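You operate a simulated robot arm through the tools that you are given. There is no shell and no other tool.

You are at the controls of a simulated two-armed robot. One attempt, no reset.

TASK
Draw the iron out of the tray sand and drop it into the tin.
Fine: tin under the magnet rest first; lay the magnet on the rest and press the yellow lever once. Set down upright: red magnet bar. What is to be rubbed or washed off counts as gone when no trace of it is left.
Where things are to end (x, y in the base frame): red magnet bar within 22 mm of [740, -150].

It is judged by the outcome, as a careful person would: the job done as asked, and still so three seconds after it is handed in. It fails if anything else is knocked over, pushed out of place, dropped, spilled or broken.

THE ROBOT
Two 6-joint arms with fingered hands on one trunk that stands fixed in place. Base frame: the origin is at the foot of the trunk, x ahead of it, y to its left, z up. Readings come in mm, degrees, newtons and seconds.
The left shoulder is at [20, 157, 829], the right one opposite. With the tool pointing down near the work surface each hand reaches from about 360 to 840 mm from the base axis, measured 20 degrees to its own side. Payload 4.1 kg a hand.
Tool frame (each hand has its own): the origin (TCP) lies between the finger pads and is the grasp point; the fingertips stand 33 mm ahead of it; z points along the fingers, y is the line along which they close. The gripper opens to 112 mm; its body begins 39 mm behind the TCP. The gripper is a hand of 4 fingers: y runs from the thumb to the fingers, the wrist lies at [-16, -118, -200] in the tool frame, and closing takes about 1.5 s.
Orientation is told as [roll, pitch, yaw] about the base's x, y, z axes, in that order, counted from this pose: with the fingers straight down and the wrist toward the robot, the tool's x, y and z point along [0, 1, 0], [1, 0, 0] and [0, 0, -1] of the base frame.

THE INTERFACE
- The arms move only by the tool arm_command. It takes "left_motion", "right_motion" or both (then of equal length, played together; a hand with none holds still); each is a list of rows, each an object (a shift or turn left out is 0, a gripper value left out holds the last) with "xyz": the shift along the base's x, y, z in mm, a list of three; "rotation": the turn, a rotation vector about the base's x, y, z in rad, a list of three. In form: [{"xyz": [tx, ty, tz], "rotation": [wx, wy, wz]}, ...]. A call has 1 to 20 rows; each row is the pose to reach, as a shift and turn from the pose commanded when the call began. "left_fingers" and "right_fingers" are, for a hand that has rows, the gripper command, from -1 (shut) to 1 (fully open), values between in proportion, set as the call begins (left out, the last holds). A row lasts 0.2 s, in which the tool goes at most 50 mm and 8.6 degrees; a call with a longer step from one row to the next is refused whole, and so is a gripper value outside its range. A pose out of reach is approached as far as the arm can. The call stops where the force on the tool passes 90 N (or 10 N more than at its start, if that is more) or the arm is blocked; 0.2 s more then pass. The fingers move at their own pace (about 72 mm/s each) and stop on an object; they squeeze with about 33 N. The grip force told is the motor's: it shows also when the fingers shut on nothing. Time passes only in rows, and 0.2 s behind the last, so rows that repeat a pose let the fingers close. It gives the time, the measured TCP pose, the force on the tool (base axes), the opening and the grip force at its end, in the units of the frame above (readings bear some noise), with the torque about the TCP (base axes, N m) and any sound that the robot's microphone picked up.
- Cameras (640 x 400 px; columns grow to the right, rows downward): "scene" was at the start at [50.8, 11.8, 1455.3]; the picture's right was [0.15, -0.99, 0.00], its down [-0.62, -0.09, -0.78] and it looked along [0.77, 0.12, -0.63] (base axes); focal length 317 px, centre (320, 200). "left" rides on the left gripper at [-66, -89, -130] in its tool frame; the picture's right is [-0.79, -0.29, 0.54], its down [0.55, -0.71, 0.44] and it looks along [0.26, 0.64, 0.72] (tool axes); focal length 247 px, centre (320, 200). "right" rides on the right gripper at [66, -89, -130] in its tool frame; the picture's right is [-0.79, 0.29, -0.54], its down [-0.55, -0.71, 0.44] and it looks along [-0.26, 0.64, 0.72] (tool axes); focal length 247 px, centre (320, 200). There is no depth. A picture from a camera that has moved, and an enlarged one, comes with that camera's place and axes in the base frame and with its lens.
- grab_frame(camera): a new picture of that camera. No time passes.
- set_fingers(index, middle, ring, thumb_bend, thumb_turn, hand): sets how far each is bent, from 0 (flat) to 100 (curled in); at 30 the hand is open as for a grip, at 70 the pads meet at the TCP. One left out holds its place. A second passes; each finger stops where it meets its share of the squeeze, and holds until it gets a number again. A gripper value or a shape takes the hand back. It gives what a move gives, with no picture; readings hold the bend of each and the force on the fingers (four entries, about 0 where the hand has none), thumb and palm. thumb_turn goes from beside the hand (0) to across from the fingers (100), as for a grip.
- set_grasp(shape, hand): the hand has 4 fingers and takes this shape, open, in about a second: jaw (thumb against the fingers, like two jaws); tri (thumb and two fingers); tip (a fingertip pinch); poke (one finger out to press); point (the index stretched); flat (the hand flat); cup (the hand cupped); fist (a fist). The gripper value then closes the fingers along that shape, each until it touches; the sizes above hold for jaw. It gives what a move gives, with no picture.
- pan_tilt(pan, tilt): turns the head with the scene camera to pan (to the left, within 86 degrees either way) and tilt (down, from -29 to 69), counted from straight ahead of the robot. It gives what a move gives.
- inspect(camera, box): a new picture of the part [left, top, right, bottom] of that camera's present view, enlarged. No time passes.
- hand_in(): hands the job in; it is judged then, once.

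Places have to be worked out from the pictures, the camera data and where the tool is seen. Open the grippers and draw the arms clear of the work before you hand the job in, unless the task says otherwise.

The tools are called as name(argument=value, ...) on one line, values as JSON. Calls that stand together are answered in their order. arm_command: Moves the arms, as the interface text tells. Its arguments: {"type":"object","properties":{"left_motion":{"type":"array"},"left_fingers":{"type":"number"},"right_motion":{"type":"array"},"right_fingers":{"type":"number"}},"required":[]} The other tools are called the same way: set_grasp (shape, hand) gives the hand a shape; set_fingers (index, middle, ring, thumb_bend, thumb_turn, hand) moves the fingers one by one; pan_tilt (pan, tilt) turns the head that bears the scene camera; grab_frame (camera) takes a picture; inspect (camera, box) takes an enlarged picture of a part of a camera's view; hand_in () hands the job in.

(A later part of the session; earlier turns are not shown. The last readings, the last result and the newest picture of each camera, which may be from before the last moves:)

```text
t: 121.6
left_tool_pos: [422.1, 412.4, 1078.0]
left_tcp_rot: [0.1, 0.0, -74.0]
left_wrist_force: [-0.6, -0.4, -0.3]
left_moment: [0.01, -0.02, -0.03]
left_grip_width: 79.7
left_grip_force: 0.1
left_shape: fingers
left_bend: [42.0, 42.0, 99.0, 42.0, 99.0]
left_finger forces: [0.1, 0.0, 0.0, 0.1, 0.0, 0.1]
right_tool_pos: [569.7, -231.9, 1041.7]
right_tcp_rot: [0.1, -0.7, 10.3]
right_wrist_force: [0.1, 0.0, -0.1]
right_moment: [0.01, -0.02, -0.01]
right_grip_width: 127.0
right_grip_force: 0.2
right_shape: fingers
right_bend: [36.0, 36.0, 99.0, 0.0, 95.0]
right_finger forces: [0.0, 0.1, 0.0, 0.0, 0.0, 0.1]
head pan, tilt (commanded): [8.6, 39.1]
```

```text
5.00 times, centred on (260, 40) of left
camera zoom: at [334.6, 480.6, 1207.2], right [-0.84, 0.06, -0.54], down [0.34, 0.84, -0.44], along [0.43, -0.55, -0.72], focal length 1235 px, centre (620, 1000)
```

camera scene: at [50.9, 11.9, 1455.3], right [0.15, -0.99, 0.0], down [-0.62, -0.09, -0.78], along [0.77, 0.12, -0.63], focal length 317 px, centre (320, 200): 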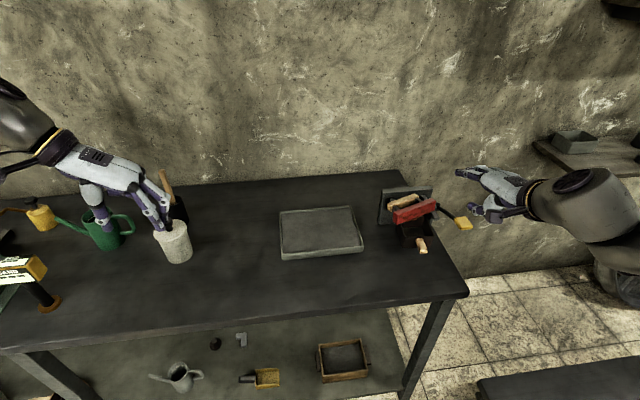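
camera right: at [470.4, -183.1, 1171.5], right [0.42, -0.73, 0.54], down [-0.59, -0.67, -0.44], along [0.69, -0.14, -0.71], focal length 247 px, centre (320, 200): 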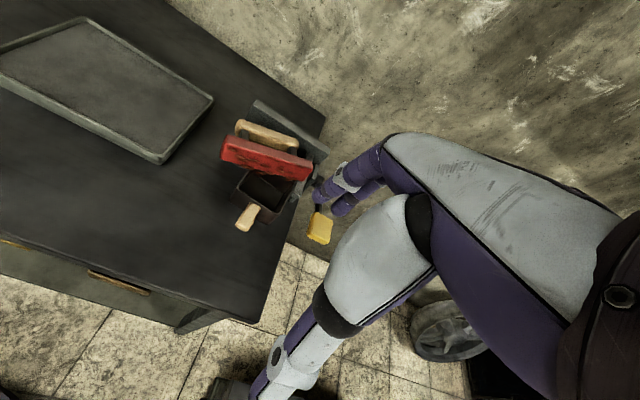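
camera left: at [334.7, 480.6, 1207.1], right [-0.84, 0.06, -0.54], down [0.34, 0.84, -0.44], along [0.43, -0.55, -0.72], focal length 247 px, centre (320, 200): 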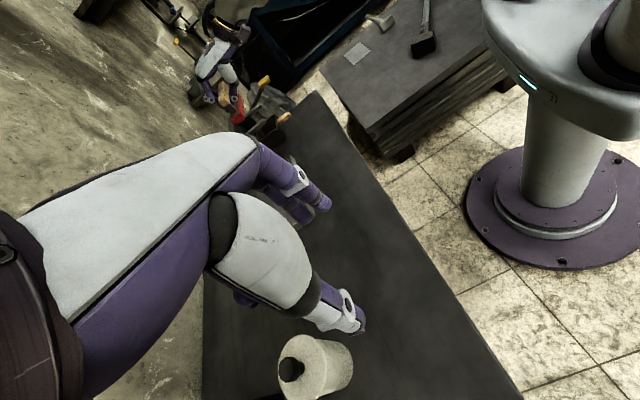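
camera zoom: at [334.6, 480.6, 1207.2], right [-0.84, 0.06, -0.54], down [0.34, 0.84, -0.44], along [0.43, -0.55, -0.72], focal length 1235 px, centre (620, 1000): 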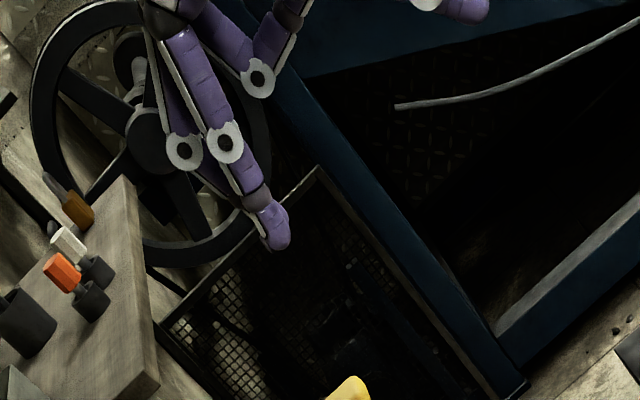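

A cleaner way: pinch the handle by its two ends (≈96 mm, opening 112) with the left hand's thumb and index; lifted so, the bar will swing down under the handle, and release will be clean. I move the right arm well aside first and see the left hand's "tip" shape.

arm_command(right_motion=[{"xyz": [-20, -30, 8]}, {"xyz": [-45, -60, 16]}, {"xyz": [-70, -92, 24]}, {"xyz": [-95, -124, 32]}, {"xyz": [-118, -156, 40]}, {"xyz": [-140, -188, 50]}, {"xyz": [-140, -188, 50]}])

set_grasp(shape="tip", hand="left")

grab_frame(camera="left")

inspect(camera="right", box=[60, 0, 260, 160])

```text
t: 123.2
left_tool_pos: [422.4, 411.5, 1076.7]
left_tcp_rot: [0.0, 0.0, -74.1]
left_wrist_force: [-0.2, 0.5, -0.3]
left_moment: [-0.01, 0.0, -0.02]
left_grip_width: 79.9
left_grip_force: 0.1
left_shape: fingers
left_bend: [42.0, 42.0, 99.0, 42.0, 99.0]
left_finger forces: [0.0, 0.1, 0.0, 0.0, 0.1, 0.0]
right_tool_pos: [431.1, -420.0, 1092.0]
right_tcp_rot: [0.0, -0.7, 10.3]
right_wrist_force: [-0.9, -0.2, 0.7]
right_moment: [-0.04, 0.01, 0.02]
right_grip_width: 127.0
right_grip_force: 0.1
right_shape: fingers
right_bend: [36.0, 36.0, 99.0, 0.0, 95.0]
right_finger forces: [0.0, 0.0, 0.1, 0.0, 0.1, 0.0]
head pan, tilt (commanded): [8.6, 39.1]
```

```text
t: 124.1
left_tool_pos: [422.5, 412.9, 1077.9]
left_tcp_rot: [0.0, 0.0, -74.0]
left_wrist_force: [-0.2, -0.4, -0.3]
left_moment: [0.02, -0.01, 0.0]
left_grip_width: 111.7
left_grip_force: 0.0
left_shape: tip
left_bend: [31.0, 97.0, 99.0, 30.0, 98.0]
left_finger forces: [0.0, 0.1, 0.0, 0.0, 0.0, 0.1]
right_tool_pos: [430.8, -419.9, 1092.9]
right_tcp_rot: [0.1, -0.8, 10.4]
right_wrist_force: [0.1, -0.6, 0.0]
right_moment: [-0.01, 0.01, 0.02]
right_grip_width: 126.8
right_grip_force: 0.2
right_shape: fingers
right_bend: [36.0, 36.0, 99.0, 0.0, 95.0]
right_finger forces: [0.0, 0.0, 0.0, 0.0, 0.0, 0.0]
head pan, tilt (commanded): [8.6, 39.1]
```

```text
taken
camera left: at [334.7, 480.6, 1207.2], right [-0.84, 0.06, -0.54], down [0.34, 0.84, -0.44], along [0.43, -0.55, -0.72], focal length 247 px, centre (320, 200)
```

left: 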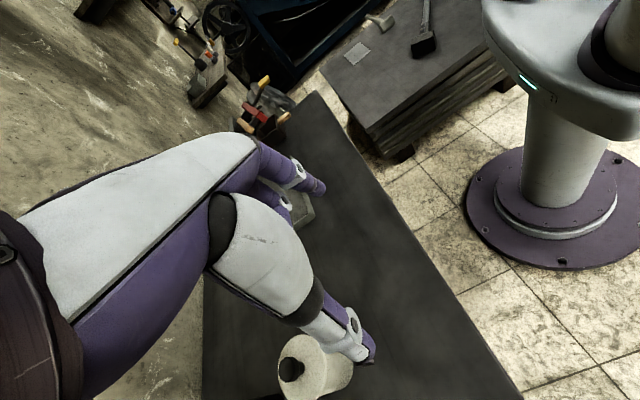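

```text
2.50 times, centred on (160, 80) of right
camera zoom: at [330.6, -371.4, 1221.9], right [0.42, -0.73, 0.54], down [-0.59, -0.67, -0.44], along [0.69, -0.14, -0.71], focal length 617 px, centre (720, 500)
```

zoom: 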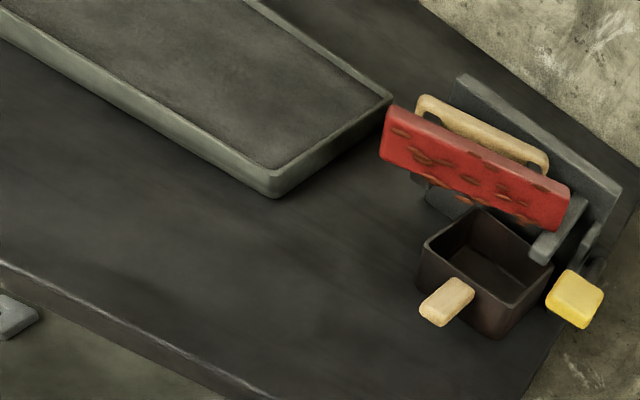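

The left "tip" shape leaves only thumb and index. I turn the left hand to yaw −61° and tilt it 35° forward here, before travelling over to the rest.

arm_command(left_motion=[{"xyz": [0, 0, 0], "rotation": [0, 0, 0.114]}, {"xyz": [0, 0, 0], "rotation": [0, 0, 0.227]}, {"xyz": [0, 0, 0], "rotation": [0, 0, 0.227]}])

arm_command(left_motion=[{"xyz": [8, -25, 0], "rotation": [0.0593, -0.1069, 0]}, {"xyz": [18, -55, 0], "rotation": [0.1185, -0.2138, 0]}, {"xyz": [30, -88, 0], "rotation": [0.1778, -0.3208, 0]}, {"xyz": [45, -124, -5], "rotation": [0.237, -0.4277, 0]}, {"xyz": [62, -162, -10], "rotation": [0.2963, -0.5346, 0]}, {"xyz": [80, -202, -15], "rotation": [0.2963, -0.5346, 0]}, {"xyz": [99, -242, -20], "rotation": [0.2963, -0.5346, 0]}, {"xyz": [118, -282, -25], "rotation": [0.2963, -0.5346, 0]}, {"xyz": [137, -322, -30], "rotation": [0.2963, -0.5346, 0]}, {"xyz": [156, -362, -36], "rotation": [0.2963, -0.5346, 0]}, {"xyz": [176, -402, -42], "rotation": [0.2963, -0.5346, 0]}, {"xyz": [196, -441, -50], "rotation": [0.2963, -0.5346, 0]}, {"xyz": [216, -478, -58], "rotation": [0.2963, -0.5346, 0]}, {"xyz": [236, -512, -66], "rotation": [0.2963, -0.5346, 0]}, {"xyz": [250, -535, -74], "rotation": [0.2963, -0.5346, 0]}, {"xyz": [250, -535, -74], "rotation": [0.2963, -0.5346, 0]}])

grab_frame(camera="left")

inspect(camera="right", box=[60, 0, 260, 160])

grab_frame(camera="scene")

```text
t: 124.9
left_tool_pos: [422.3, 411.9, 1078.0]
left_tcp_rot: [0.0, -0.1, -60.8]
left_wrist_force: [0.9, 0.1, -0.1]
left_moment: [0.0, -0.01, 0.02]
left_grip_width: 111.5
left_grip_force: 0.0
left_shape: tip
left_bend: [31.0, 97.0, 99.0, 30.0, 98.0]
left_finger forces: [0.0, 0.0, 0.1, 0.0, 0.0, 0.1]
right_tool_pos: [432.1, -419.8, 1091.9]
right_tcp_rot: [0.1, -0.7, 10.3]
right_wrist_force: [0.5, -0.1, 0.2]
right_moment: [0.02, 0.01, -0.01]
right_grip_width: 127.1
right_grip_force: 0.1
right_shape: fingers
right_bend: [36.0, 36.0, 99.0, 0.0, 95.0]
right_finger forces: [0.1, 0.0, 0.0, 0.0, 0.0, 0.1]
head pan, tilt (commanded): [8.6, 39.1]
```

```text
t: 128.3
left_tool_pos: [673.9, -123.0, 1003.1]
left_tcp_rot: [35.1, 0.0, -61.0]
left_wrist_force: [-0.4, -0.2, -0.9]
left_moment: [-0.01, -0.01, 0.01]
left_grip_width: 111.9
left_grip_force: 0.1
left_shape: tip
left_bend: [30.0, 97.0, 99.0, 30.0, 98.0]
left_finger forces: [0.0, 0.1, 0.0, 0.0, 0.1, 0.0]
left hand out of reach, approached as far as the arm can: row 8, 9
right_tool_pos: [430.8, -420.5, 1091.9]
right_tcp_rot: [0.2, -0.7, 10.3]
right_wrist_force: [0.7, -0.4, 0.3]
right_moment: [0.01, 0.01, -0.01]
right_grip_width: 127.1
right_grip_force: 0.0
right_shape: fingers
right_bend: [36.0, 36.0, 99.0, 0.0, 95.0]
right_finger forces: [0.1, 0.0, 0.1, 0.0, 0.0, 0.0]
head pan, tilt (commanded): [8.6, 39.1]
```

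```text
taken
camera left: at [517.8, -106.6, 1071.6], right [-0.44, 0.09, -0.9], down [0.27, 0.96, -0.04], along [0.86, -0.26, -0.44], focal length 247 px, centre (320, 200)
```

left: 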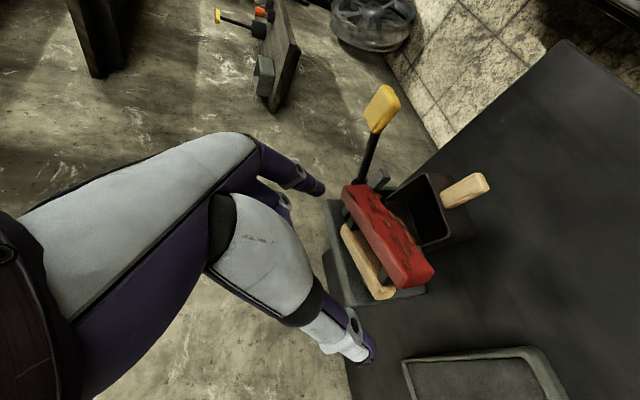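

```text
2.50 times, centred on (160, 80) of right
camera zoom: at [330.5, -371.3, 1222.0], right [0.42, -0.73, 0.54], down [-0.59, -0.67, -0.44], along [0.69, -0.14, -0.71], focal length 617 px, centre (720, 500)
```

zoom: 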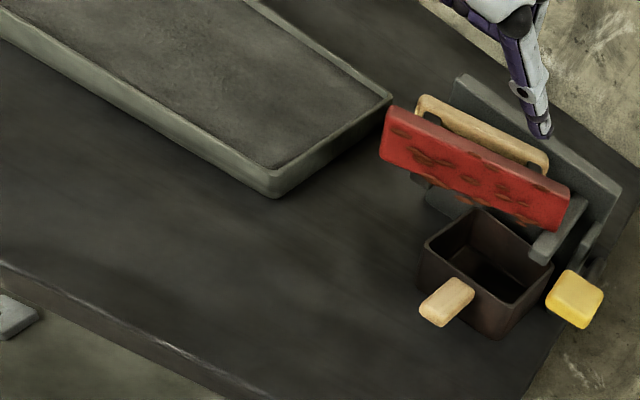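

```text
taken
camera scene: at [50.8, 11.9, 1455.3], right [0.15, -0.99, 0.0], down [-0.62, -0.09, -0.78], along [0.77, 0.12, -0.63], focal length 317 px, centre (320, 200)
```

scene: 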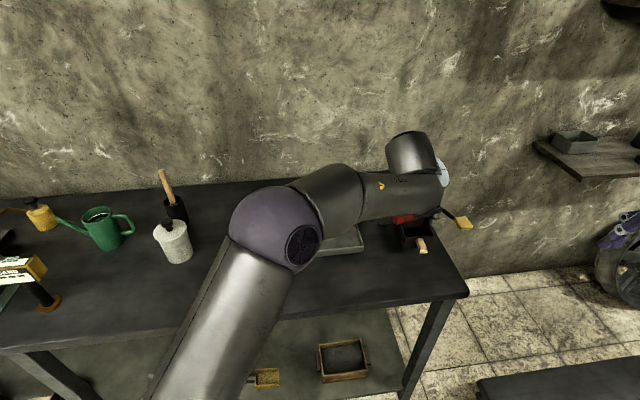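

The left camera sees the magnet very well from here, and the pose is in reach. I enlarge to locate the handle's two ends.

inspect(camera="left", box=[320, 170, 450, 310])

inspect(camera="right", box=[180, 30, 260, 100])

```text
2.86 times, centred on (385, 240) of left
camera zoom: at [517.8, -106.6, 1071.6], right [-0.44, 0.09, -0.9], down [0.27, 0.96, -0.04], along [0.86, -0.26, -0.44], focal length 706 px, centre (134, 86)
```

zoom: 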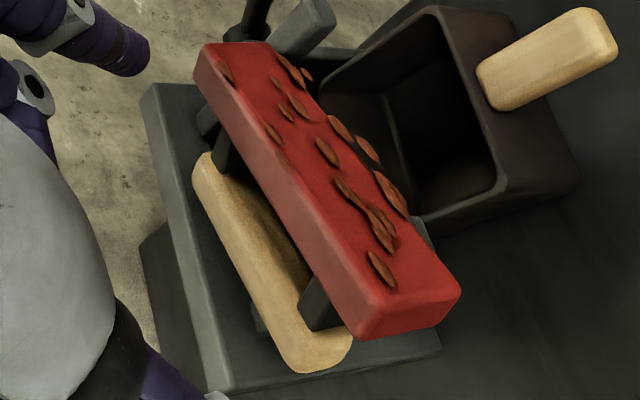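

```text
5.71 times, centred on (220, 65) of right
camera zoom: at [330.5, -371.3, 1222.0], right [0.42, -0.73, 0.54], down [-0.59, -0.67, -0.44], along [0.69, -0.14, -0.71], focal length 1411 px, centre (891, 971)
```

zoom: 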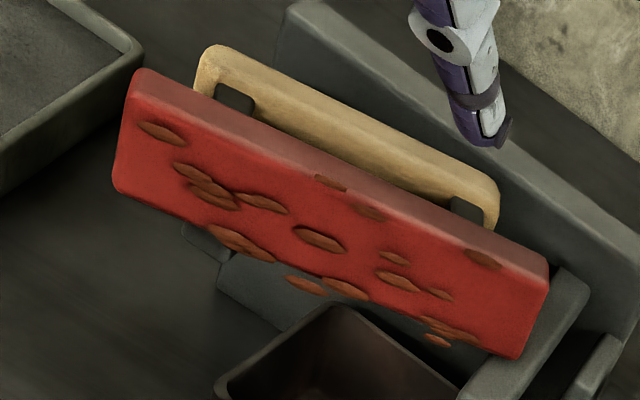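

Triangulation gives the handle from (733, −70, 896) to (780, −153, 906): centre (756, −111, 901), 96 mm long, yaw 29.5° — aligned with the hand. I move to a pre-grasp 80 mm back along the finger line.

arm_command(left_motion=[{"xyz": [12, -5, -5]}, {"xyz": [24, -10, -11]}, {"xyz": [34, -15, -16]}, {"xyz": [34, -15, -16]}])

grab_frame(camera="left")

inspect(camera="right", box=[140, 0, 280, 110])

```text
t: 129.3
left_tool_pos: [706.8, -139.3, 987.2]
left_tcp_rot: [35.0, 0.1, -61.0]
left_wrist_force: [0.5, -0.7, 0.4]
left_moment: [0.0, -0.04, -0.01]
left_grip_width: 111.8
left_grip_force: 0.0
left_shape: tip
left_bend: [30.0, 97.0, 99.0, 30.0, 98.0]
left_finger forces: [0.0, 0.1, 0.1, 0.1, 0.1, 0.0]
right_tool_pos: [431.8, -420.1, 1092.4]
right_tcp_rot: [0.1, -0.8, 10.4]
right_wrist_force: [0.4, 0.3, 0.3]
right_moment: [-0.01, 0.01, -0.01]
right_grip_width: 127.2
right_grip_force: 0.0
right_shape: fingers
right_bend: [36.0, 36.0, 99.0, 0.0, 95.0]
right_finger forces: [0.0, 0.0, 0.0, 0.1, 0.0, 0.1]
head pan, tilt (commanded): [8.6, 39.1]
```

```text
taken
camera left: at [550.8, -121.6, 1055.8], right [-0.44, 0.09, -0.9], down [0.27, 0.96, -0.04], along [0.86, -0.26, -0.44], focal length 247 px, centre (320, 200)
```

left: 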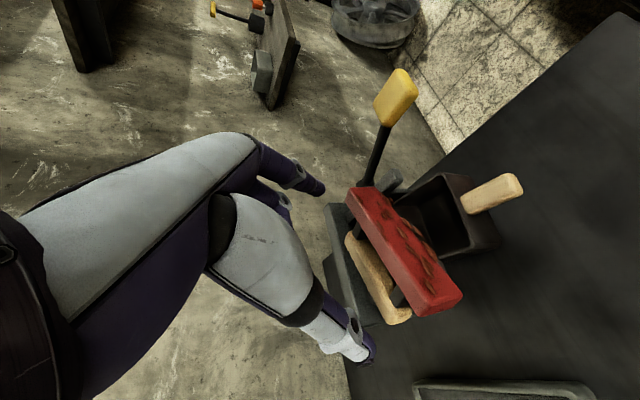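

```text
3.64 times, centred on (210, 55) of right
camera zoom: at [330.5, -371.4, 1221.9], right [0.42, -0.73, 0.54], down [-0.59, -0.67, -0.44], along [0.69, -0.14, -0.71], focal length 898 px, centre (720, 727)
```

zoom: 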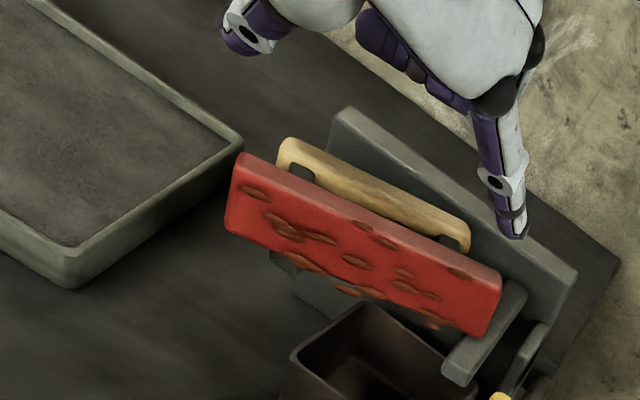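

Alignment is excellent: predicted and seen handle ends agree within ~3 px. I advance 60 mm along the finger line and check again.

arm_command(left_motion=[{"xyz": [7.5, 4.2, -12.3]}, {"xyz": [15, 8.3, -24.6]}, {"xyz": [22.6, 12.5, -36.9]}, {"xyz": [30.1, 16.7, -49.1]}, {"xyz": [30.1, 16.7, -49.1]}])

grab_frame(camera="left")

inspect(camera="right", box=[140, 0, 280, 110])

```text
t: 130.5
left_tool_pos: [736.4, -120.8, 938.4]
left_tcp_rot: [35.2, -0.1, -61.0]
left_wrist_force: [0.8, 0.5, 2.9]
left_moment: [-0.14, -0.07, 0.04]
left_grip_width: 112.1
left_grip_force: 0.0
left_shape: tip
left_bend: [30.0, 97.0, 99.0, 30.0, 98.0]
left_finger forces: [2.5, 0.0, 0.0, 0.0, 0.1, 0.1]
right_tool_pos: [431.3, -420.3, 1092.1]
right_tcp_rot: [0.1, -0.7, 10.3]
right_wrist_force: [-0.3, -0.7, 0.1]
right_moment: [0.05, 0.01, 0.03]
right_grip_width: 127.1
right_grip_force: 0.0
right_shape: fingers
right_bend: [36.0, 36.0, 99.0, 0.0, 95.0]
right_finger forces: [0.0, 0.0, 0.0, 0.0, 0.1, 0.0]
head pan, tilt (commanded): [8.6, 39.1]
```

```text
taken
camera left: at [580.9, -105.1, 1006.7], right [-0.43, 0.08, -0.9], down [0.27, 0.96, -0.04], along [0.86, -0.26, -0.44], focal length 247 px, centre (320, 200)
```

left: 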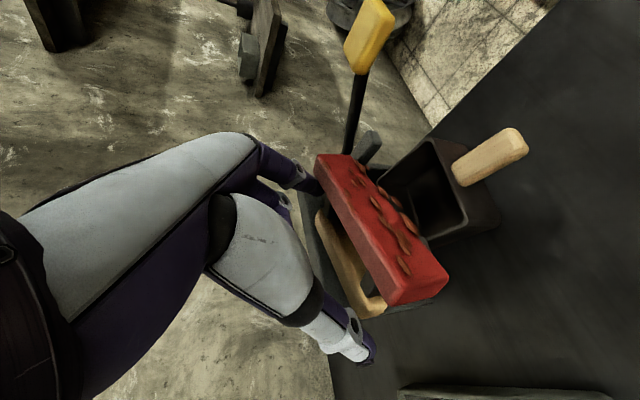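

```text
3.64 times, centred on (210, 55) of right
camera zoom: at [330.5, -371.4, 1221.9], right [0.42, -0.73, 0.54], down [-0.59, -0.67, -0.44], along [0.69, -0.14, -0.71], focal length 898 px, centre (720, 727)
```

zoom: 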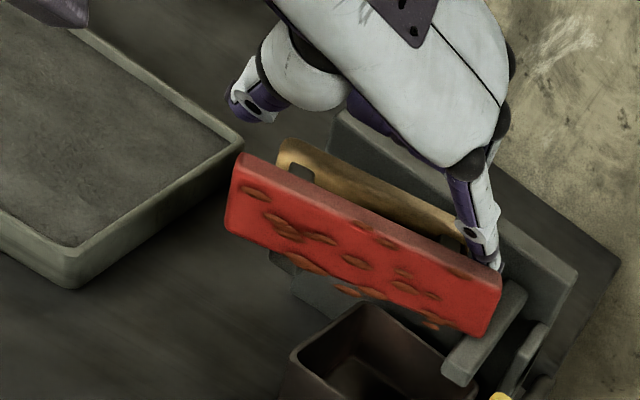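

The index just grazes the handle's right end (2.5 N). I open index and thumb a little wider, shift 2 mm right, then continue.

set_fingers(hand="left", index=22, thumb_bend=24)

arm_command(left_motion=[{"xyz": [1, -1.8, 0]}, {"xyz": [3.5, -0.4, -4]}, {"xyz": [6, 1, -8.2]}, {"xyz": [6, 1, -8.2]}])

grab_frame(camera="left")

inspect(camera="right", box=[140, 0, 280, 110])

```text
t: 131.5
left_tool_pos: [736.0, -121.9, 937.9]
left_tcp_rot: [35.0, 0.1, -61.1]
left_wrist_force: [0.1, 0.4, 0.0]
left_moment: [-0.04, 0.03, 0.07]
left_grip_width: 130.7
left_grip_force: 0.5
left_shape: fingers
left_bend: [22.0, 97.0, 99.0, 24.0, 98.0]
left_finger forces: [0.1, 0.1, 0.0, 0.0, 0.0, 0.1]
right_tool_pos: [431.0, -419.9, 1091.7]
right_tcp_rot: [0.1, -0.6, 10.3]
right_wrist_force: [0.2, -0.5, 0.5]
right_moment: [-0.01, -0.03, 0.01]
right_grip_width: 127.2
right_grip_force: 0.0
right_shape: fingers
right_bend: [36.0, 36.0, 99.0, 0.0, 95.0]
right_finger forces: [0.0, 0.0, 0.1, 0.0, 0.1, 0.0]
head pan, tilt (commanded): [8.6, 39.1]
```

```text
t: 132.5
left_tool_pos: [743.5, -119.7, 930.2]
left_tcp_rot: [34.9, -0.1, -61.0]
left_wrist_force: [-0.3, 0.3, 1.8]
left_moment: [-0.03, 0.02, 0.01]
left_grip_width: 131.1
left_grip_force: 0.2
left_shape: fingers
left_bend: [22.0, 97.0, 99.0, 24.0, 98.0]
left_finger forces: [0.9, 0.1, 0.1, 0.1, 0.0, 0.1]
right_tool_pos: [430.6, -419.8, 1092.1]
right_tcp_rot: [0.1, -0.6, 10.4]
right_wrist_force: [-0.1, 0.1, 0.0]
right_moment: [0.01, 0.03, 0.0]
right_grip_width: 127.0
right_grip_force: 0.0
right_shape: fingers
right_bend: [36.0, 36.0, 99.0, 0.0, 95.0]
right_finger forces: [0.1, 0.0, 0.1, 0.0, 0.1, 0.0]
head pan, tilt (commanded): [8.6, 39.1]
```

```text
taken
camera left: at [586.8, -103.8, 998.0], right [-0.44, 0.09, -0.9], down [0.27, 0.96, -0.04], along [0.86, -0.26, -0.44], focal length 247 px, centre (320, 200)
```

left: 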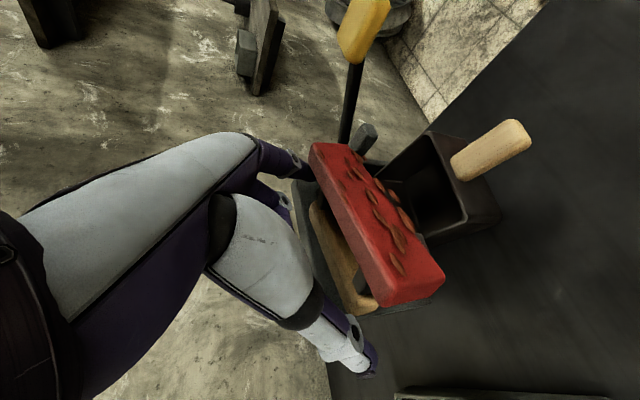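

```text
3.64 times, centred on (210, 55) of right
camera zoom: at [330.5, -371.4, 1221.9], right [0.42, -0.73, 0.54], down [-0.59, -0.67, -0.44], along [0.69, -0.14, -0.71], focal length 898 px, centre (720, 727)
```

zoom: 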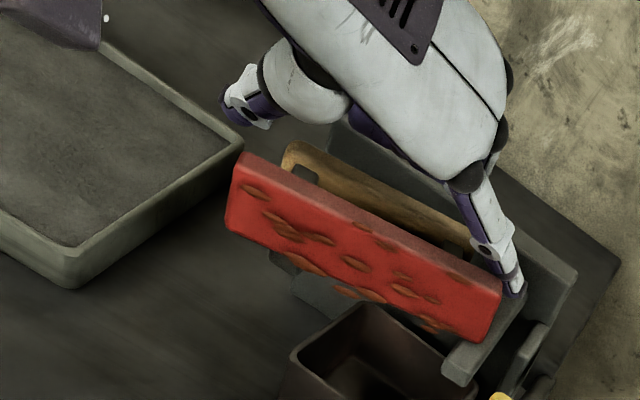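

The wide-open index tip likely touches prong 2's top. I bring index and thumb in slightly so they fit between handle end and prong, then advance 9 mm more.

set_fingers(hand="left", index=29, thumb_bend=28)

arm_command(left_motion=[{"xyz": [1.5, 0.8, -2.5]}, {"xyz": [3, 1.7, -4.9]}, {"xyz": [4.5, 2.5, -7.4]}, {"xyz": [4.5, 2.5, -7.4]}])

grab_frame(camera="left")

inspect(camera="right", box=[140, 0, 280, 110])

```text
t: 133.5
left_tool_pos: [742.4, -120.6, 929.9]
left_tcp_rot: [34.9, 0.0, -61.0]
left_wrist_force: [0.6, 0.6, -0.8]
left_moment: [0.0, 0.0, 0.0]
left_grip_width: 118.4
left_grip_force: 0.0
left_shape: fingers
left_bend: [28.0, 97.0, 99.0, 28.0, 98.0]
left_finger forces: [0.1, 0.1, 0.0, 0.0, 0.0, 0.1]
right_tool_pos: [431.2, -421.0, 1093.0]
right_tcp_rot: [0.1, -0.7, 10.3]
right_wrist_force: [0.5, -0.9, -0.8]
right_moment: [-0.01, -0.01, 0.02]
right_grip_width: 127.0
right_grip_force: 0.0
right_shape: fingers
right_bend: [36.0, 36.0, 99.0, 0.0, 95.0]
right_finger forces: [0.1, 0.0, 0.1, 0.0, 0.0, 0.1]
head pan, tilt (commanded): [8.6, 39.1]
```

```text
t: 134.5
left_tool_pos: [747.9, -117.2, 922.5]
left_tcp_rot: [35.0, 0.0, -61.0]
left_wrist_force: [0.6, -0.7, -0.8]
left_moment: [-0.04, 0.01, 0.0]
left_grip_width: 118.4
left_grip_force: 0.1
left_shape: fingers
left_bend: [28.0, 97.0, 99.0, 28.0, 98.0]
left_finger forces: [0.0, 0.0, 0.0, 0.0, 0.1, 0.0]
right_tool_pos: [431.4, -420.5, 1092.1]
right_tcp_rot: [0.1, -0.8, 10.3]
right_wrist_force: [-0.1, 0.3, -1.2]
right_moment: [0.0, -0.04, -0.01]
right_grip_width: 127.1
right_grip_force: 0.0
right_shape: fingers
right_bend: [36.0, 36.0, 99.0, 0.0, 95.0]
right_finger forces: [0.1, 0.0, 0.0, 0.0, 0.0, 0.0]
head pan, tilt (commanded): [8.6, 39.1]
```

```text
taken
camera left: at [591.7, -101.2, 991.1], right [-0.44, 0.09, -0.9], down [0.27, 0.96, -0.04], along [0.86, -0.26, -0.44], focal length 247 px, centre (320, 200)
```

left: 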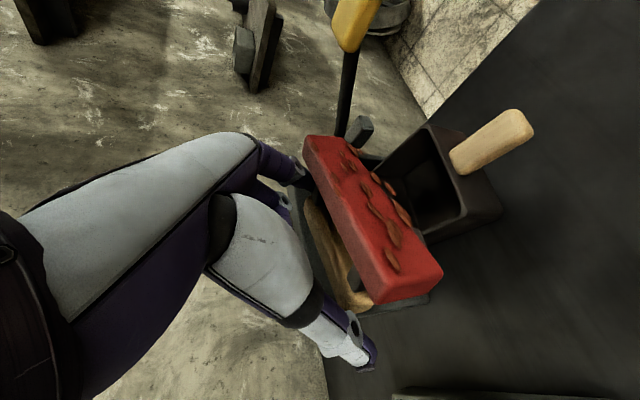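

```text
3.64 times, centred on (210, 55) of right
camera zoom: at [330.6, -371.4, 1221.9], right [0.42, -0.73, 0.54], down [-0.59, -0.67, -0.44], along [0.69, -0.14, -0.71], focal length 898 px, centre (720, 727)
```

zoom: 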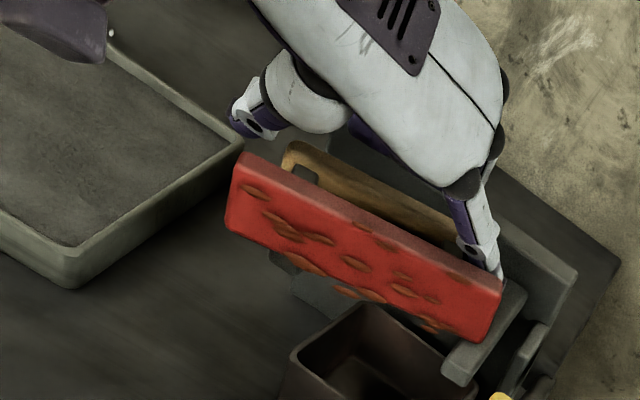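

Nothing touches, and the handle's middle lies on the pinch line. I close thumb and index onto the handle ends.

set_fingers(hand="left", index=55, thumb_bend=55)

grab_frame(camera="left")

inspect(camera="right", box=[140, 0, 280, 110])

```text
t: 135.5
left_tool_pos: [746.6, -118.1, 921.8]
left_tcp_rot: [35.1, 0.0, -61.0]
left_wrist_force: [-0.3, 2.5, 2.3]
left_moment: [0.16, 0.08, 0.06]
left_grip_width: 101.3
left_grip_force: 15.3
left_shape: fingers
left_bend: [30.0, 97.0, 99.0, 42.0, 98.0]
left_finger forces: [13.9, 0.0, 0.1, 0.0, 17.4, 0.0]
right_tool_pos: [430.6, -421.1, 1091.5]
right_tcp_rot: [0.1, -0.8, 10.4]
right_wrist_force: [0.1, -0.1, 0.0]
right_moment: [0.0, 0.0, 0.01]
right_grip_width: 127.1
right_grip_force: 0.0
right_shape: fingers
right_bend: [36.0, 36.0, 99.0, 0.0, 95.0]
right_finger forces: [0.0, 0.0, 0.0, 0.0, 0.0, 0.0]
head pan, tilt (commanded): [8.6, 39.1]
```

```text
taken
camera left: at [591.6, -101.1, 991.2], right [-0.44, 0.09, -0.9], down [0.27, 0.96, -0.04], along [0.86, -0.26, -0.44], focal length 247 px, centre (320, 200)
```

left: 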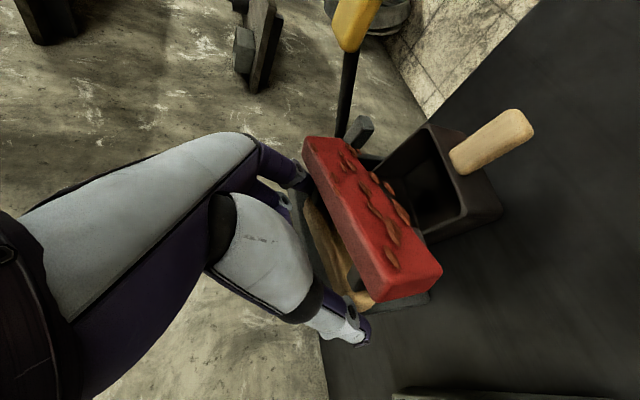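

```text
3.64 times, centred on (210, 55) of right
camera zoom: at [330.5, -371.3, 1222.0], right [0.42, -0.73, 0.54], down [-0.59, -0.67, -0.44], along [0.69, -0.14, -0.71], focal length 898 px, centre (720, 727)
```

zoom: 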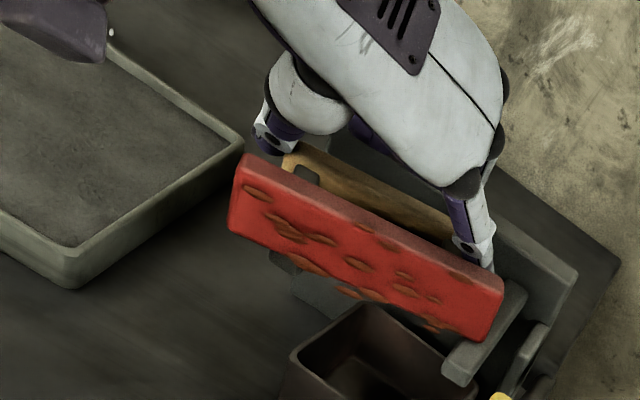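

A firm pinch on both ends (14 N and 17 N). I lift slowly 20 mm and watch how the magnet behaves.

arm_command(left_motion=[{"xyz": [0, 0, 4]}, {"xyz": [0, 0, 8]}, {"xyz": [0, 0, 12]}, {"xyz": [0, 0, 16]}, {"xyz": [0, 0, 20]}, {"xyz": [0, 0, 20]}])

grab_frame(camera="left")

inspect(camera="right", box=[140, 0, 280, 110])

```text
t: 136.9
left_tool_pos: [747.1, -117.5, 942.6]
left_tcp_rot: [35.1, 0.0, -60.9]
left_wrist_force: [0.5, -0.1, -3.9]
left_moment: [0.06, -0.09, 0.0]
left_grip_width: 100.7
left_grip_force: 15.0
left_shape: fingers
left_bend: [29.0, 97.0, 99.0, 43.0, 97.0]
left_finger forces: [14.6, 0.0, 0.0, 0.0, 15.7, 0.1]
right_tool_pos: [431.8, -420.6, 1091.9]
right_tcp_rot: [0.0, -0.7, 10.2]
right_wrist_force: [-0.1, 0.9, 0.4]
right_moment: [0.03, 0.01, 0.0]
right_grip_width: 127.3
right_grip_force: 0.1
right_shape: fingers
right_bend: [36.0, 36.0, 99.0, 0.0, 95.0]
right_finger forces: [0.0, 0.0, 0.1, 0.0, 0.1, 0.0]
head pan, tilt (commanded): [8.6, 39.1]
```

```text
taken
camera left: at [591.5, -101.2, 1010.7], right [-0.44, 0.09, -0.9], down [0.27, 0.96, -0.04], along [0.86, -0.26, -0.44], focal length 247 px, centre (320, 200)
```

left: 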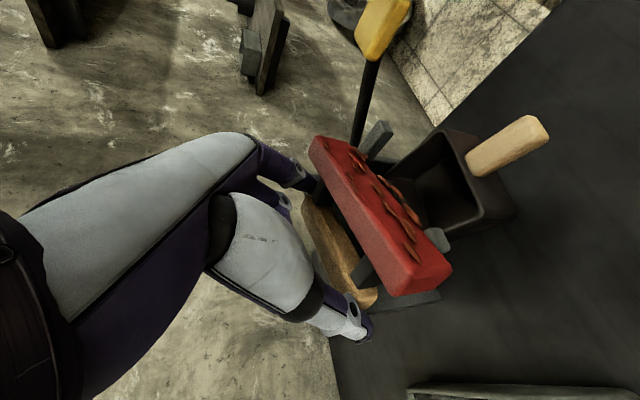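

```text
3.64 times, centred on (210, 55) of right
camera zoom: at [330.7, -371.4, 1221.9], right [0.42, -0.73, 0.54], down [-0.59, -0.67, -0.44], along [0.69, -0.14, -0.71], focal length 898 px, centre (720, 727)
```

zoom: 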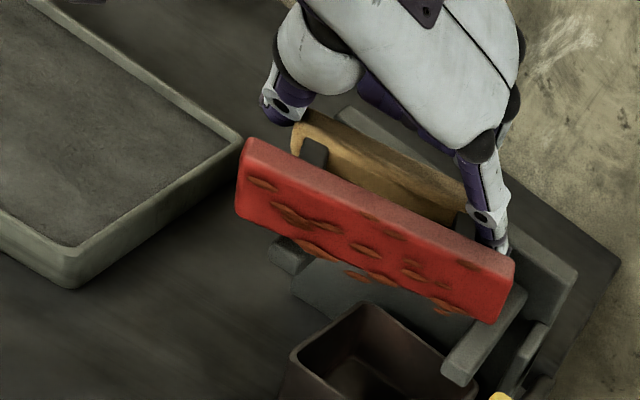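

It's holding the whole magnet (−3.9 N) and starting to swing. I lift 45 mm more while drawing back 25 mm toward the robot.

arm_command(left_motion=[{"xyz": [-2, -1, 6]}, {"xyz": [-5, -2.5, 12]}, {"xyz": [-8, -4, 18]}, {"xyz": [-11, -6, 24]}, {"xyz": [-14, -7.5, 30]}, {"xyz": [-17, -9, 36]}, {"xyz": [-20, -11, 42]}, {"xyz": [-22, -12, 45]}, {"xyz": [-22, -12, 45]}])

grab_frame(camera="left")

inspect(camera="right", box=[140, 0, 280, 110])

```text
t: 138.9
left_tool_pos: [725.8, -130.8, 985.9]
left_tcp_rot: [35.0, 0.0, -61.0]
left_wrist_force: [-0.1, -1.1, -3.5]
left_moment: [0.02, -0.01, -0.03]
left_grip_width: 100.9
left_grip_force: 15.1
left_shape: fingers
left_bend: [29.0, 97.0, 99.0, 43.0, 97.0]
left_finger forces: [14.6, 0.0, 0.0, 0.0, 15.9, 0.1]
right_tool_pos: [430.7, -419.8, 1092.0]
right_tcp_rot: [0.1, -0.7, 10.3]
right_wrist_force: [0.1, 1.6, 0.5]
right_moment: [0.03, 0.0, 0.0]
right_grip_width: 127.0
right_grip_force: 0.2
right_shape: fingers
right_bend: [36.0, 36.0, 99.0, 0.0, 95.0]
right_finger forces: [0.0, 0.0, 0.1, 0.1, 0.0, 0.1]
head pan, tilt (commanded): [8.6, 39.1]
```

```text
taken
camera left: at [569.5, -113.2, 1055.5], right [-0.44, 0.09, -0.9], down [0.27, 0.96, -0.04], along [0.86, -0.26, -0.44], focal length 247 px, centre (320, 200)
```

left: 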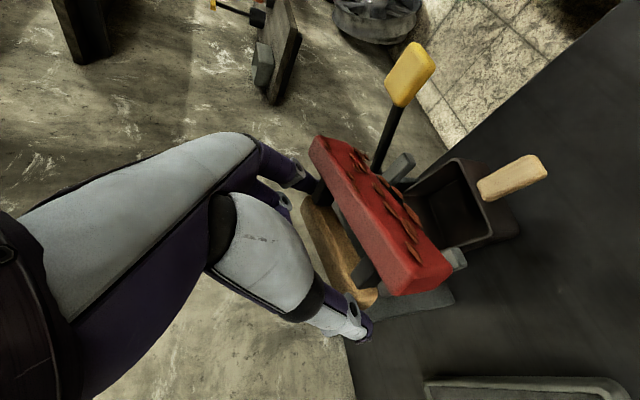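

```text
3.64 times, centred on (210, 55) of right
camera zoom: at [330.6, -371.4, 1221.9], right [0.42, -0.73, 0.54], down [-0.59, -0.67, -0.44], along [0.69, -0.14, -0.71], focal length 898 px, centre (720, 727)
```

zoom: 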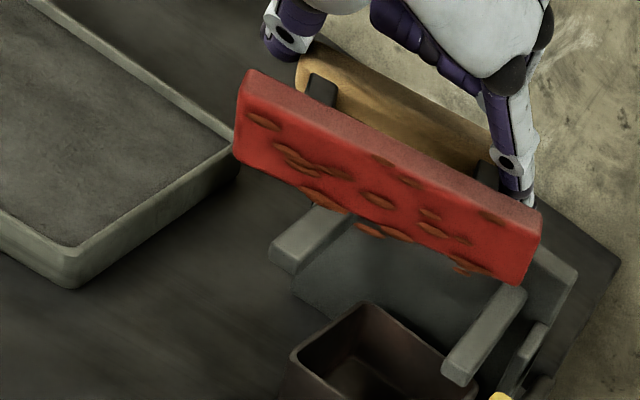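

The pinch holds the magnet too stiffly for it to swing by itself. I try brisk upward jerks (slow down, fast up), whose inertia turns the bar downward about the pinch axis.

arm_command(left_motion=[{"xyz": [0, 0, -10]}, {"xyz": [0, 0, -20]}, {"xyz": [0, 0, -30]}, {"xyz": [0, 0, -30]}, {"xyz": [0, 0, 15]}, {"xyz": [0, 0, 15]}, {"xyz": [0, 0, 15]}])

grab_frame(camera="left")

inspect(camera="right", box=[140, 0, 280, 110])

```text
t: 140.5
left_tool_pos: [724.8, -130.4, 1002.3]
left_tcp_rot: [35.0, 0.1, -61.0]
left_wrist_force: [-0.5, -0.1, -3.0]
left_moment: [0.02, -0.05, -0.01]
left_grip_width: 100.0
left_grip_force: 13.9
left_shape: fingers
left_bend: [29.0, 97.0, 99.0, 43.0, 97.0]
left_finger forces: [13.2, 0.1, 0.0, 0.1, 15.1, 0.0]
right_tool_pos: [431.0, -420.4, 1092.5]
right_tcp_rot: [0.1, -0.7, 10.3]
right_wrist_force: [0.0, -0.3, -0.9]
right_moment: [-0.04, -0.02, 0.01]
right_grip_width: 127.2
right_grip_force: 0.1
right_shape: fingers
right_bend: [36.0, 36.0, 99.0, 0.0, 95.0]
right_finger forces: [0.1, 0.0, 0.0, 0.0, 0.0, 0.0]
head pan, tilt (commanded): [8.6, 39.1]
```

```text
taken
camera left: at [569.0, -113.6, 1071.1], right [-0.44, 0.09, -0.9], down [0.27, 0.96, -0.04], along [0.86, -0.26, -0.44], focal length 247 px, centre (320, 200)
```

left: 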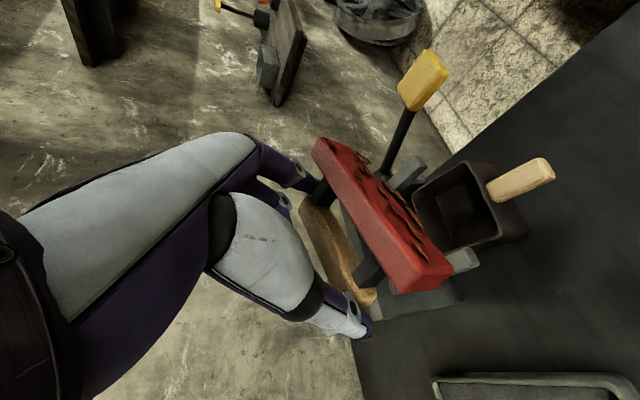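

```text
3.64 times, centred on (210, 55) of right
camera zoom: at [330.7, -371.4, 1221.9], right [0.42, -0.73, 0.54], down [-0.6, -0.67, -0.44], along [0.69, -0.14, -0.71], focal length 898 px, centre (720, 727)
```

zoom: 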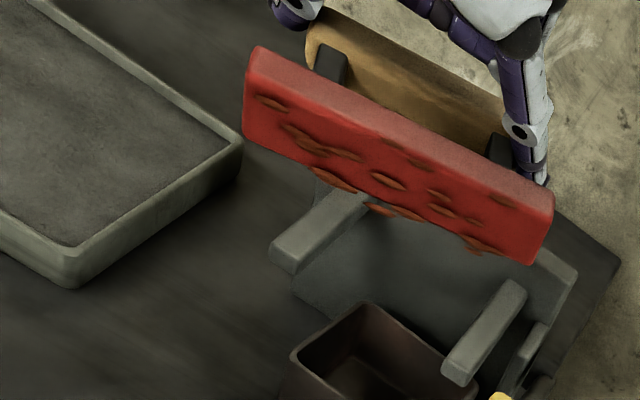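

The jerk turned it noticeably (the iron face now points more downward). I draw back 40 mm for reach and height, then repeat with a few more jerks.

arm_command(left_motion=[{"xyz": [-9, -5, 0]}, {"xyz": [-18, -10, 0]}, {"xyz": [-27, -15, 0]}, {"xyz": [-35, -19, -5]}, {"xyz": [-35, -19, -15]}, {"xyz": [-35, -19, -27]}, {"xyz": [-35, -19, -27]}, {"xyz": [-35, -19, 20]}, {"xyz": [-35, -19, 20]}, {"xyz": [-35, -19, 10]}, {"xyz": [-35, -19, -2]}, {"xyz": [-35, -19, -14]}, {"xyz": [-35, -19, -27]}, {"xyz": [-35, -19, -27]}, {"xyz": [-35, -19, 20]}, {"xyz": [-35, -19, 20]}])

grab_frame(camera="left")

inspect(camera="right", box=[140, 0, 280, 110])

```text
t: 143.9
left_tool_pos: [691.1, -149.3, 1022.7]
left_tcp_rot: [35.0, 0.0, -61.0]
left_wrist_force: [-0.4, -0.2, -4.2]
left_moment: [0.1, -0.01, 0.01]
left_grip_width: 95.2
left_grip_force: 13.2
left_shape: fingers
left_bend: [30.0, 97.0, 99.0, 45.0, 97.0]
left_finger forces: [13.8, 0.0, 0.1, 0.0, 12.8, 0.0]
right_tool_pos: [430.8, -420.0, 1092.0]
right_tcp_rot: [0.1, -0.7, 10.3]
right_wrist_force: [-0.2, 0.6, 0.2]
right_moment: [0.02, 0.0, -0.01]
right_grip_width: 127.3
right_grip_force: 0.1
right_shape: fingers
right_bend: [36.0, 36.0, 99.0, 0.0, 95.0]
right_finger forces: [0.1, 0.0, 0.0, 0.0, 0.0, 0.1]
head pan, tilt (commanded): [8.6, 39.1]
```

```text
taken
camera left: at [535.3, -132.3, 1090.7], right [-0.44, 0.09, -0.9], down [0.27, 0.96, -0.04], along [0.86, -0.26, -0.44], focal length 247 px, centre (320, 200)
```

left: 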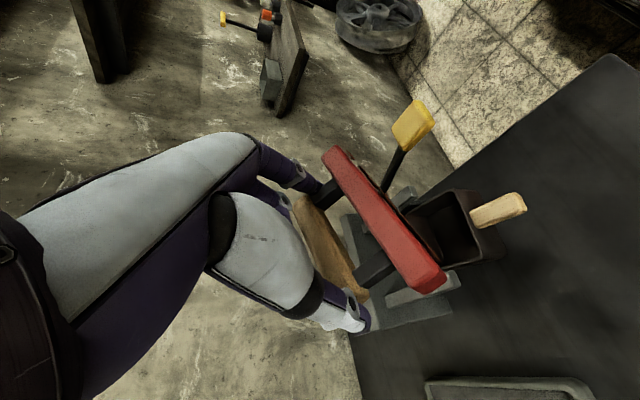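

```text
3.64 times, centred on (210, 55) of right
camera zoom: at [330.7, -371.4, 1221.9], right [0.42, -0.73, 0.54], down [-0.59, -0.67, -0.44], along [0.69, -0.14, -0.71], focal length 898 px, centre (720, 727)
```

zoom: 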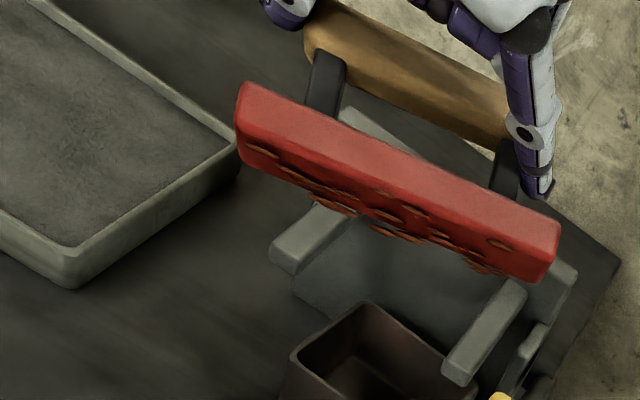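

It works: the bar now hangs about halfway down. Two more jerks.

arm_command(left_motion=[{"xyz": [0, 0, -12]}, {"xyz": [0, 0, -24]}, {"xyz": [0, 0, -36]}, {"xyz": [0, 0, -47]}, {"xyz": [0, 0, -47]}, {"xyz": [0, 0, 2]}, {"xyz": [0, 0, 2]}, {"xyz": [0, 0, -10]}, {"xyz": [0, 0, -22]}, {"xyz": [0, 0, -34]}, {"xyz": [0, 0, -47]}, {"xyz": [0, 0, -47]}, {"xyz": [0, 0, 2]}, {"xyz": [0, 0, 2]}])

grab_frame(camera="left")

inspect(camera="right", box=[140, 0, 280, 110])

```text
t: 146.9
left_tool_pos: [691.2, -149.8, 1024.0]
left_tcp_rot: [35.0, 0.0, -61.0]
left_wrist_force: [0.0, 0.7, -2.7]
left_moment: [0.07, -0.04, -0.01]
left_grip_width: 95.1
left_grip_force: 13.1
left_shape: fingers
left_bend: [30.0, 97.0, 99.0, 45.0, 97.0]
left_finger forces: [13.5, 0.1, 0.0, 0.0, 12.7, 0.0]
right_tool_pos: [431.8, -419.3, 1092.7]
right_tcp_rot: [0.1, -0.6, 10.3]
right_wrist_force: [0.5, -0.2, 0.3]
right_moment: [-0.03, -0.01, -0.01]
right_grip_width: 127.3
right_grip_force: 0.2
right_shape: fingers
right_bend: [36.0, 36.0, 99.0, 0.0, 95.0]
right_finger forces: [0.0, 0.0, 0.1, 0.1, 0.0, 0.0]
head pan, tilt (commanded): [8.6, 39.1]
```

```text
taken
camera left: at [535.0, -133.1, 1092.9], right [-0.44, 0.09, -0.9], down [0.27, 0.96, -0.04], along [0.86, -0.26, -0.44], focal length 247 px, centre (320, 200)
```

left: 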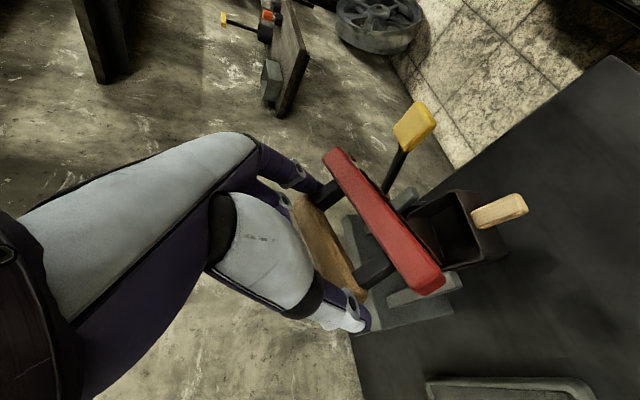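

```text
3.64 times, centred on (210, 55) of right
camera zoom: at [330.7, -371.4, 1221.9], right [0.42, -0.73, 0.54], down [-0.6, -0.67, -0.44], along [0.69, -0.14, -0.71], focal length 898 px, centre (720, 727)
```

zoom: 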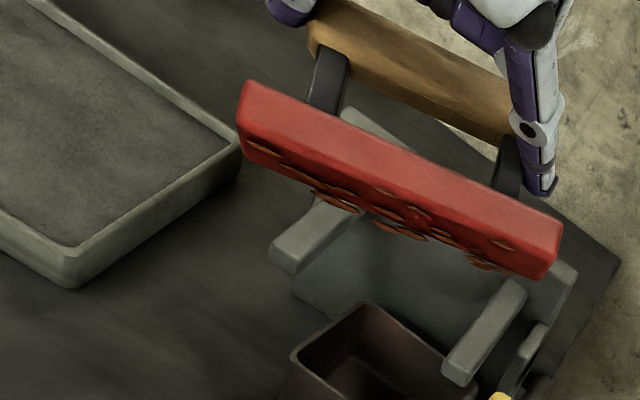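

Progress is slowing; a diagonal jerk (up and toward the robot) turns it more effectively at this angle. I do two of those.

arm_command(left_motion=[{"xyz": [7, 4, -9]}, {"xyz": [15, 8, -18]}, {"xyz": [22, 12, -27]}, {"xyz": [30, 16.5, -34]}, {"xyz": [30, 16.5, -34]}, {"xyz": [0, 0, 0]}, {"xyz": [0, 0, 0]}, {"xyz": [7, 4, -9]}, {"xyz": [15, 8, -18]}, {"xyz": [22, 12, -27]}, {"xyz": [30, 16.5, -34]}, {"xyz": [30, 16.5, -34]}, {"xyz": [0, 0, 0]}, {"xyz": [0, 0, 0]}])

grab_frame(camera="left")

inspect(camera="right", box=[140, 0, 280, 110])

```text
t: 149.9
left_tool_pos: [689.8, -148.8, 1023.8]
left_tcp_rot: [35.1, 0.0, -60.9]
left_wrist_force: [0.3, 0.1, -2.9]
left_moment: [0.03, -0.02, -0.02]
left_grip_width: 95.2
left_grip_force: 13.7
left_shape: fingers
left_bend: [30.0, 97.0, 99.0, 45.0, 97.0]
left_finger forces: [13.6, 0.0, 0.1, 0.0, 12.5, 0.0]
right_tool_pos: [430.4, -420.3, 1092.1]
right_tcp_rot: [0.1, -0.7, 10.3]
right_wrist_force: [0.5, 1.1, -0.1]
right_moment: [-0.01, 0.0, -0.02]
right_grip_width: 127.2
right_grip_force: 0.1
right_shape: fingers
right_bend: [36.0, 36.0, 99.0, 0.0, 95.0]
right_finger forces: [0.0, 0.1, 0.1, 0.1, 0.1, 0.0]
head pan, tilt (commanded): [8.6, 39.1]
```

```text
taken
camera left: at [534.3, -132.2, 1092.5], right [-0.44, 0.09, -0.9], down [0.27, 0.96, -0.04], along [0.86, -0.26, -0.44], focal length 247 px, centre (320, 200)
```

left: 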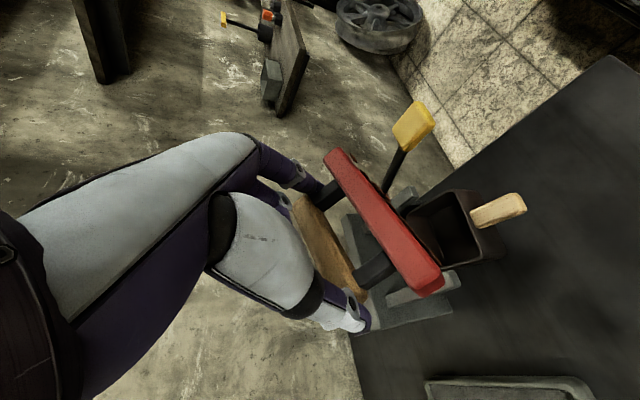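

```text
3.64 times, centred on (210, 55) of right
camera zoom: at [330.7, -371.4, 1221.8], right [0.42, -0.73, 0.54], down [-0.6, -0.67, -0.44], along [0.69, -0.14, -0.71], focal length 898 px, centre (720, 727)
```

zoom: 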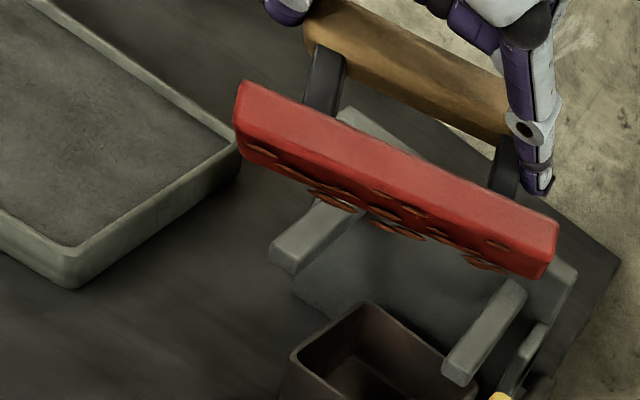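

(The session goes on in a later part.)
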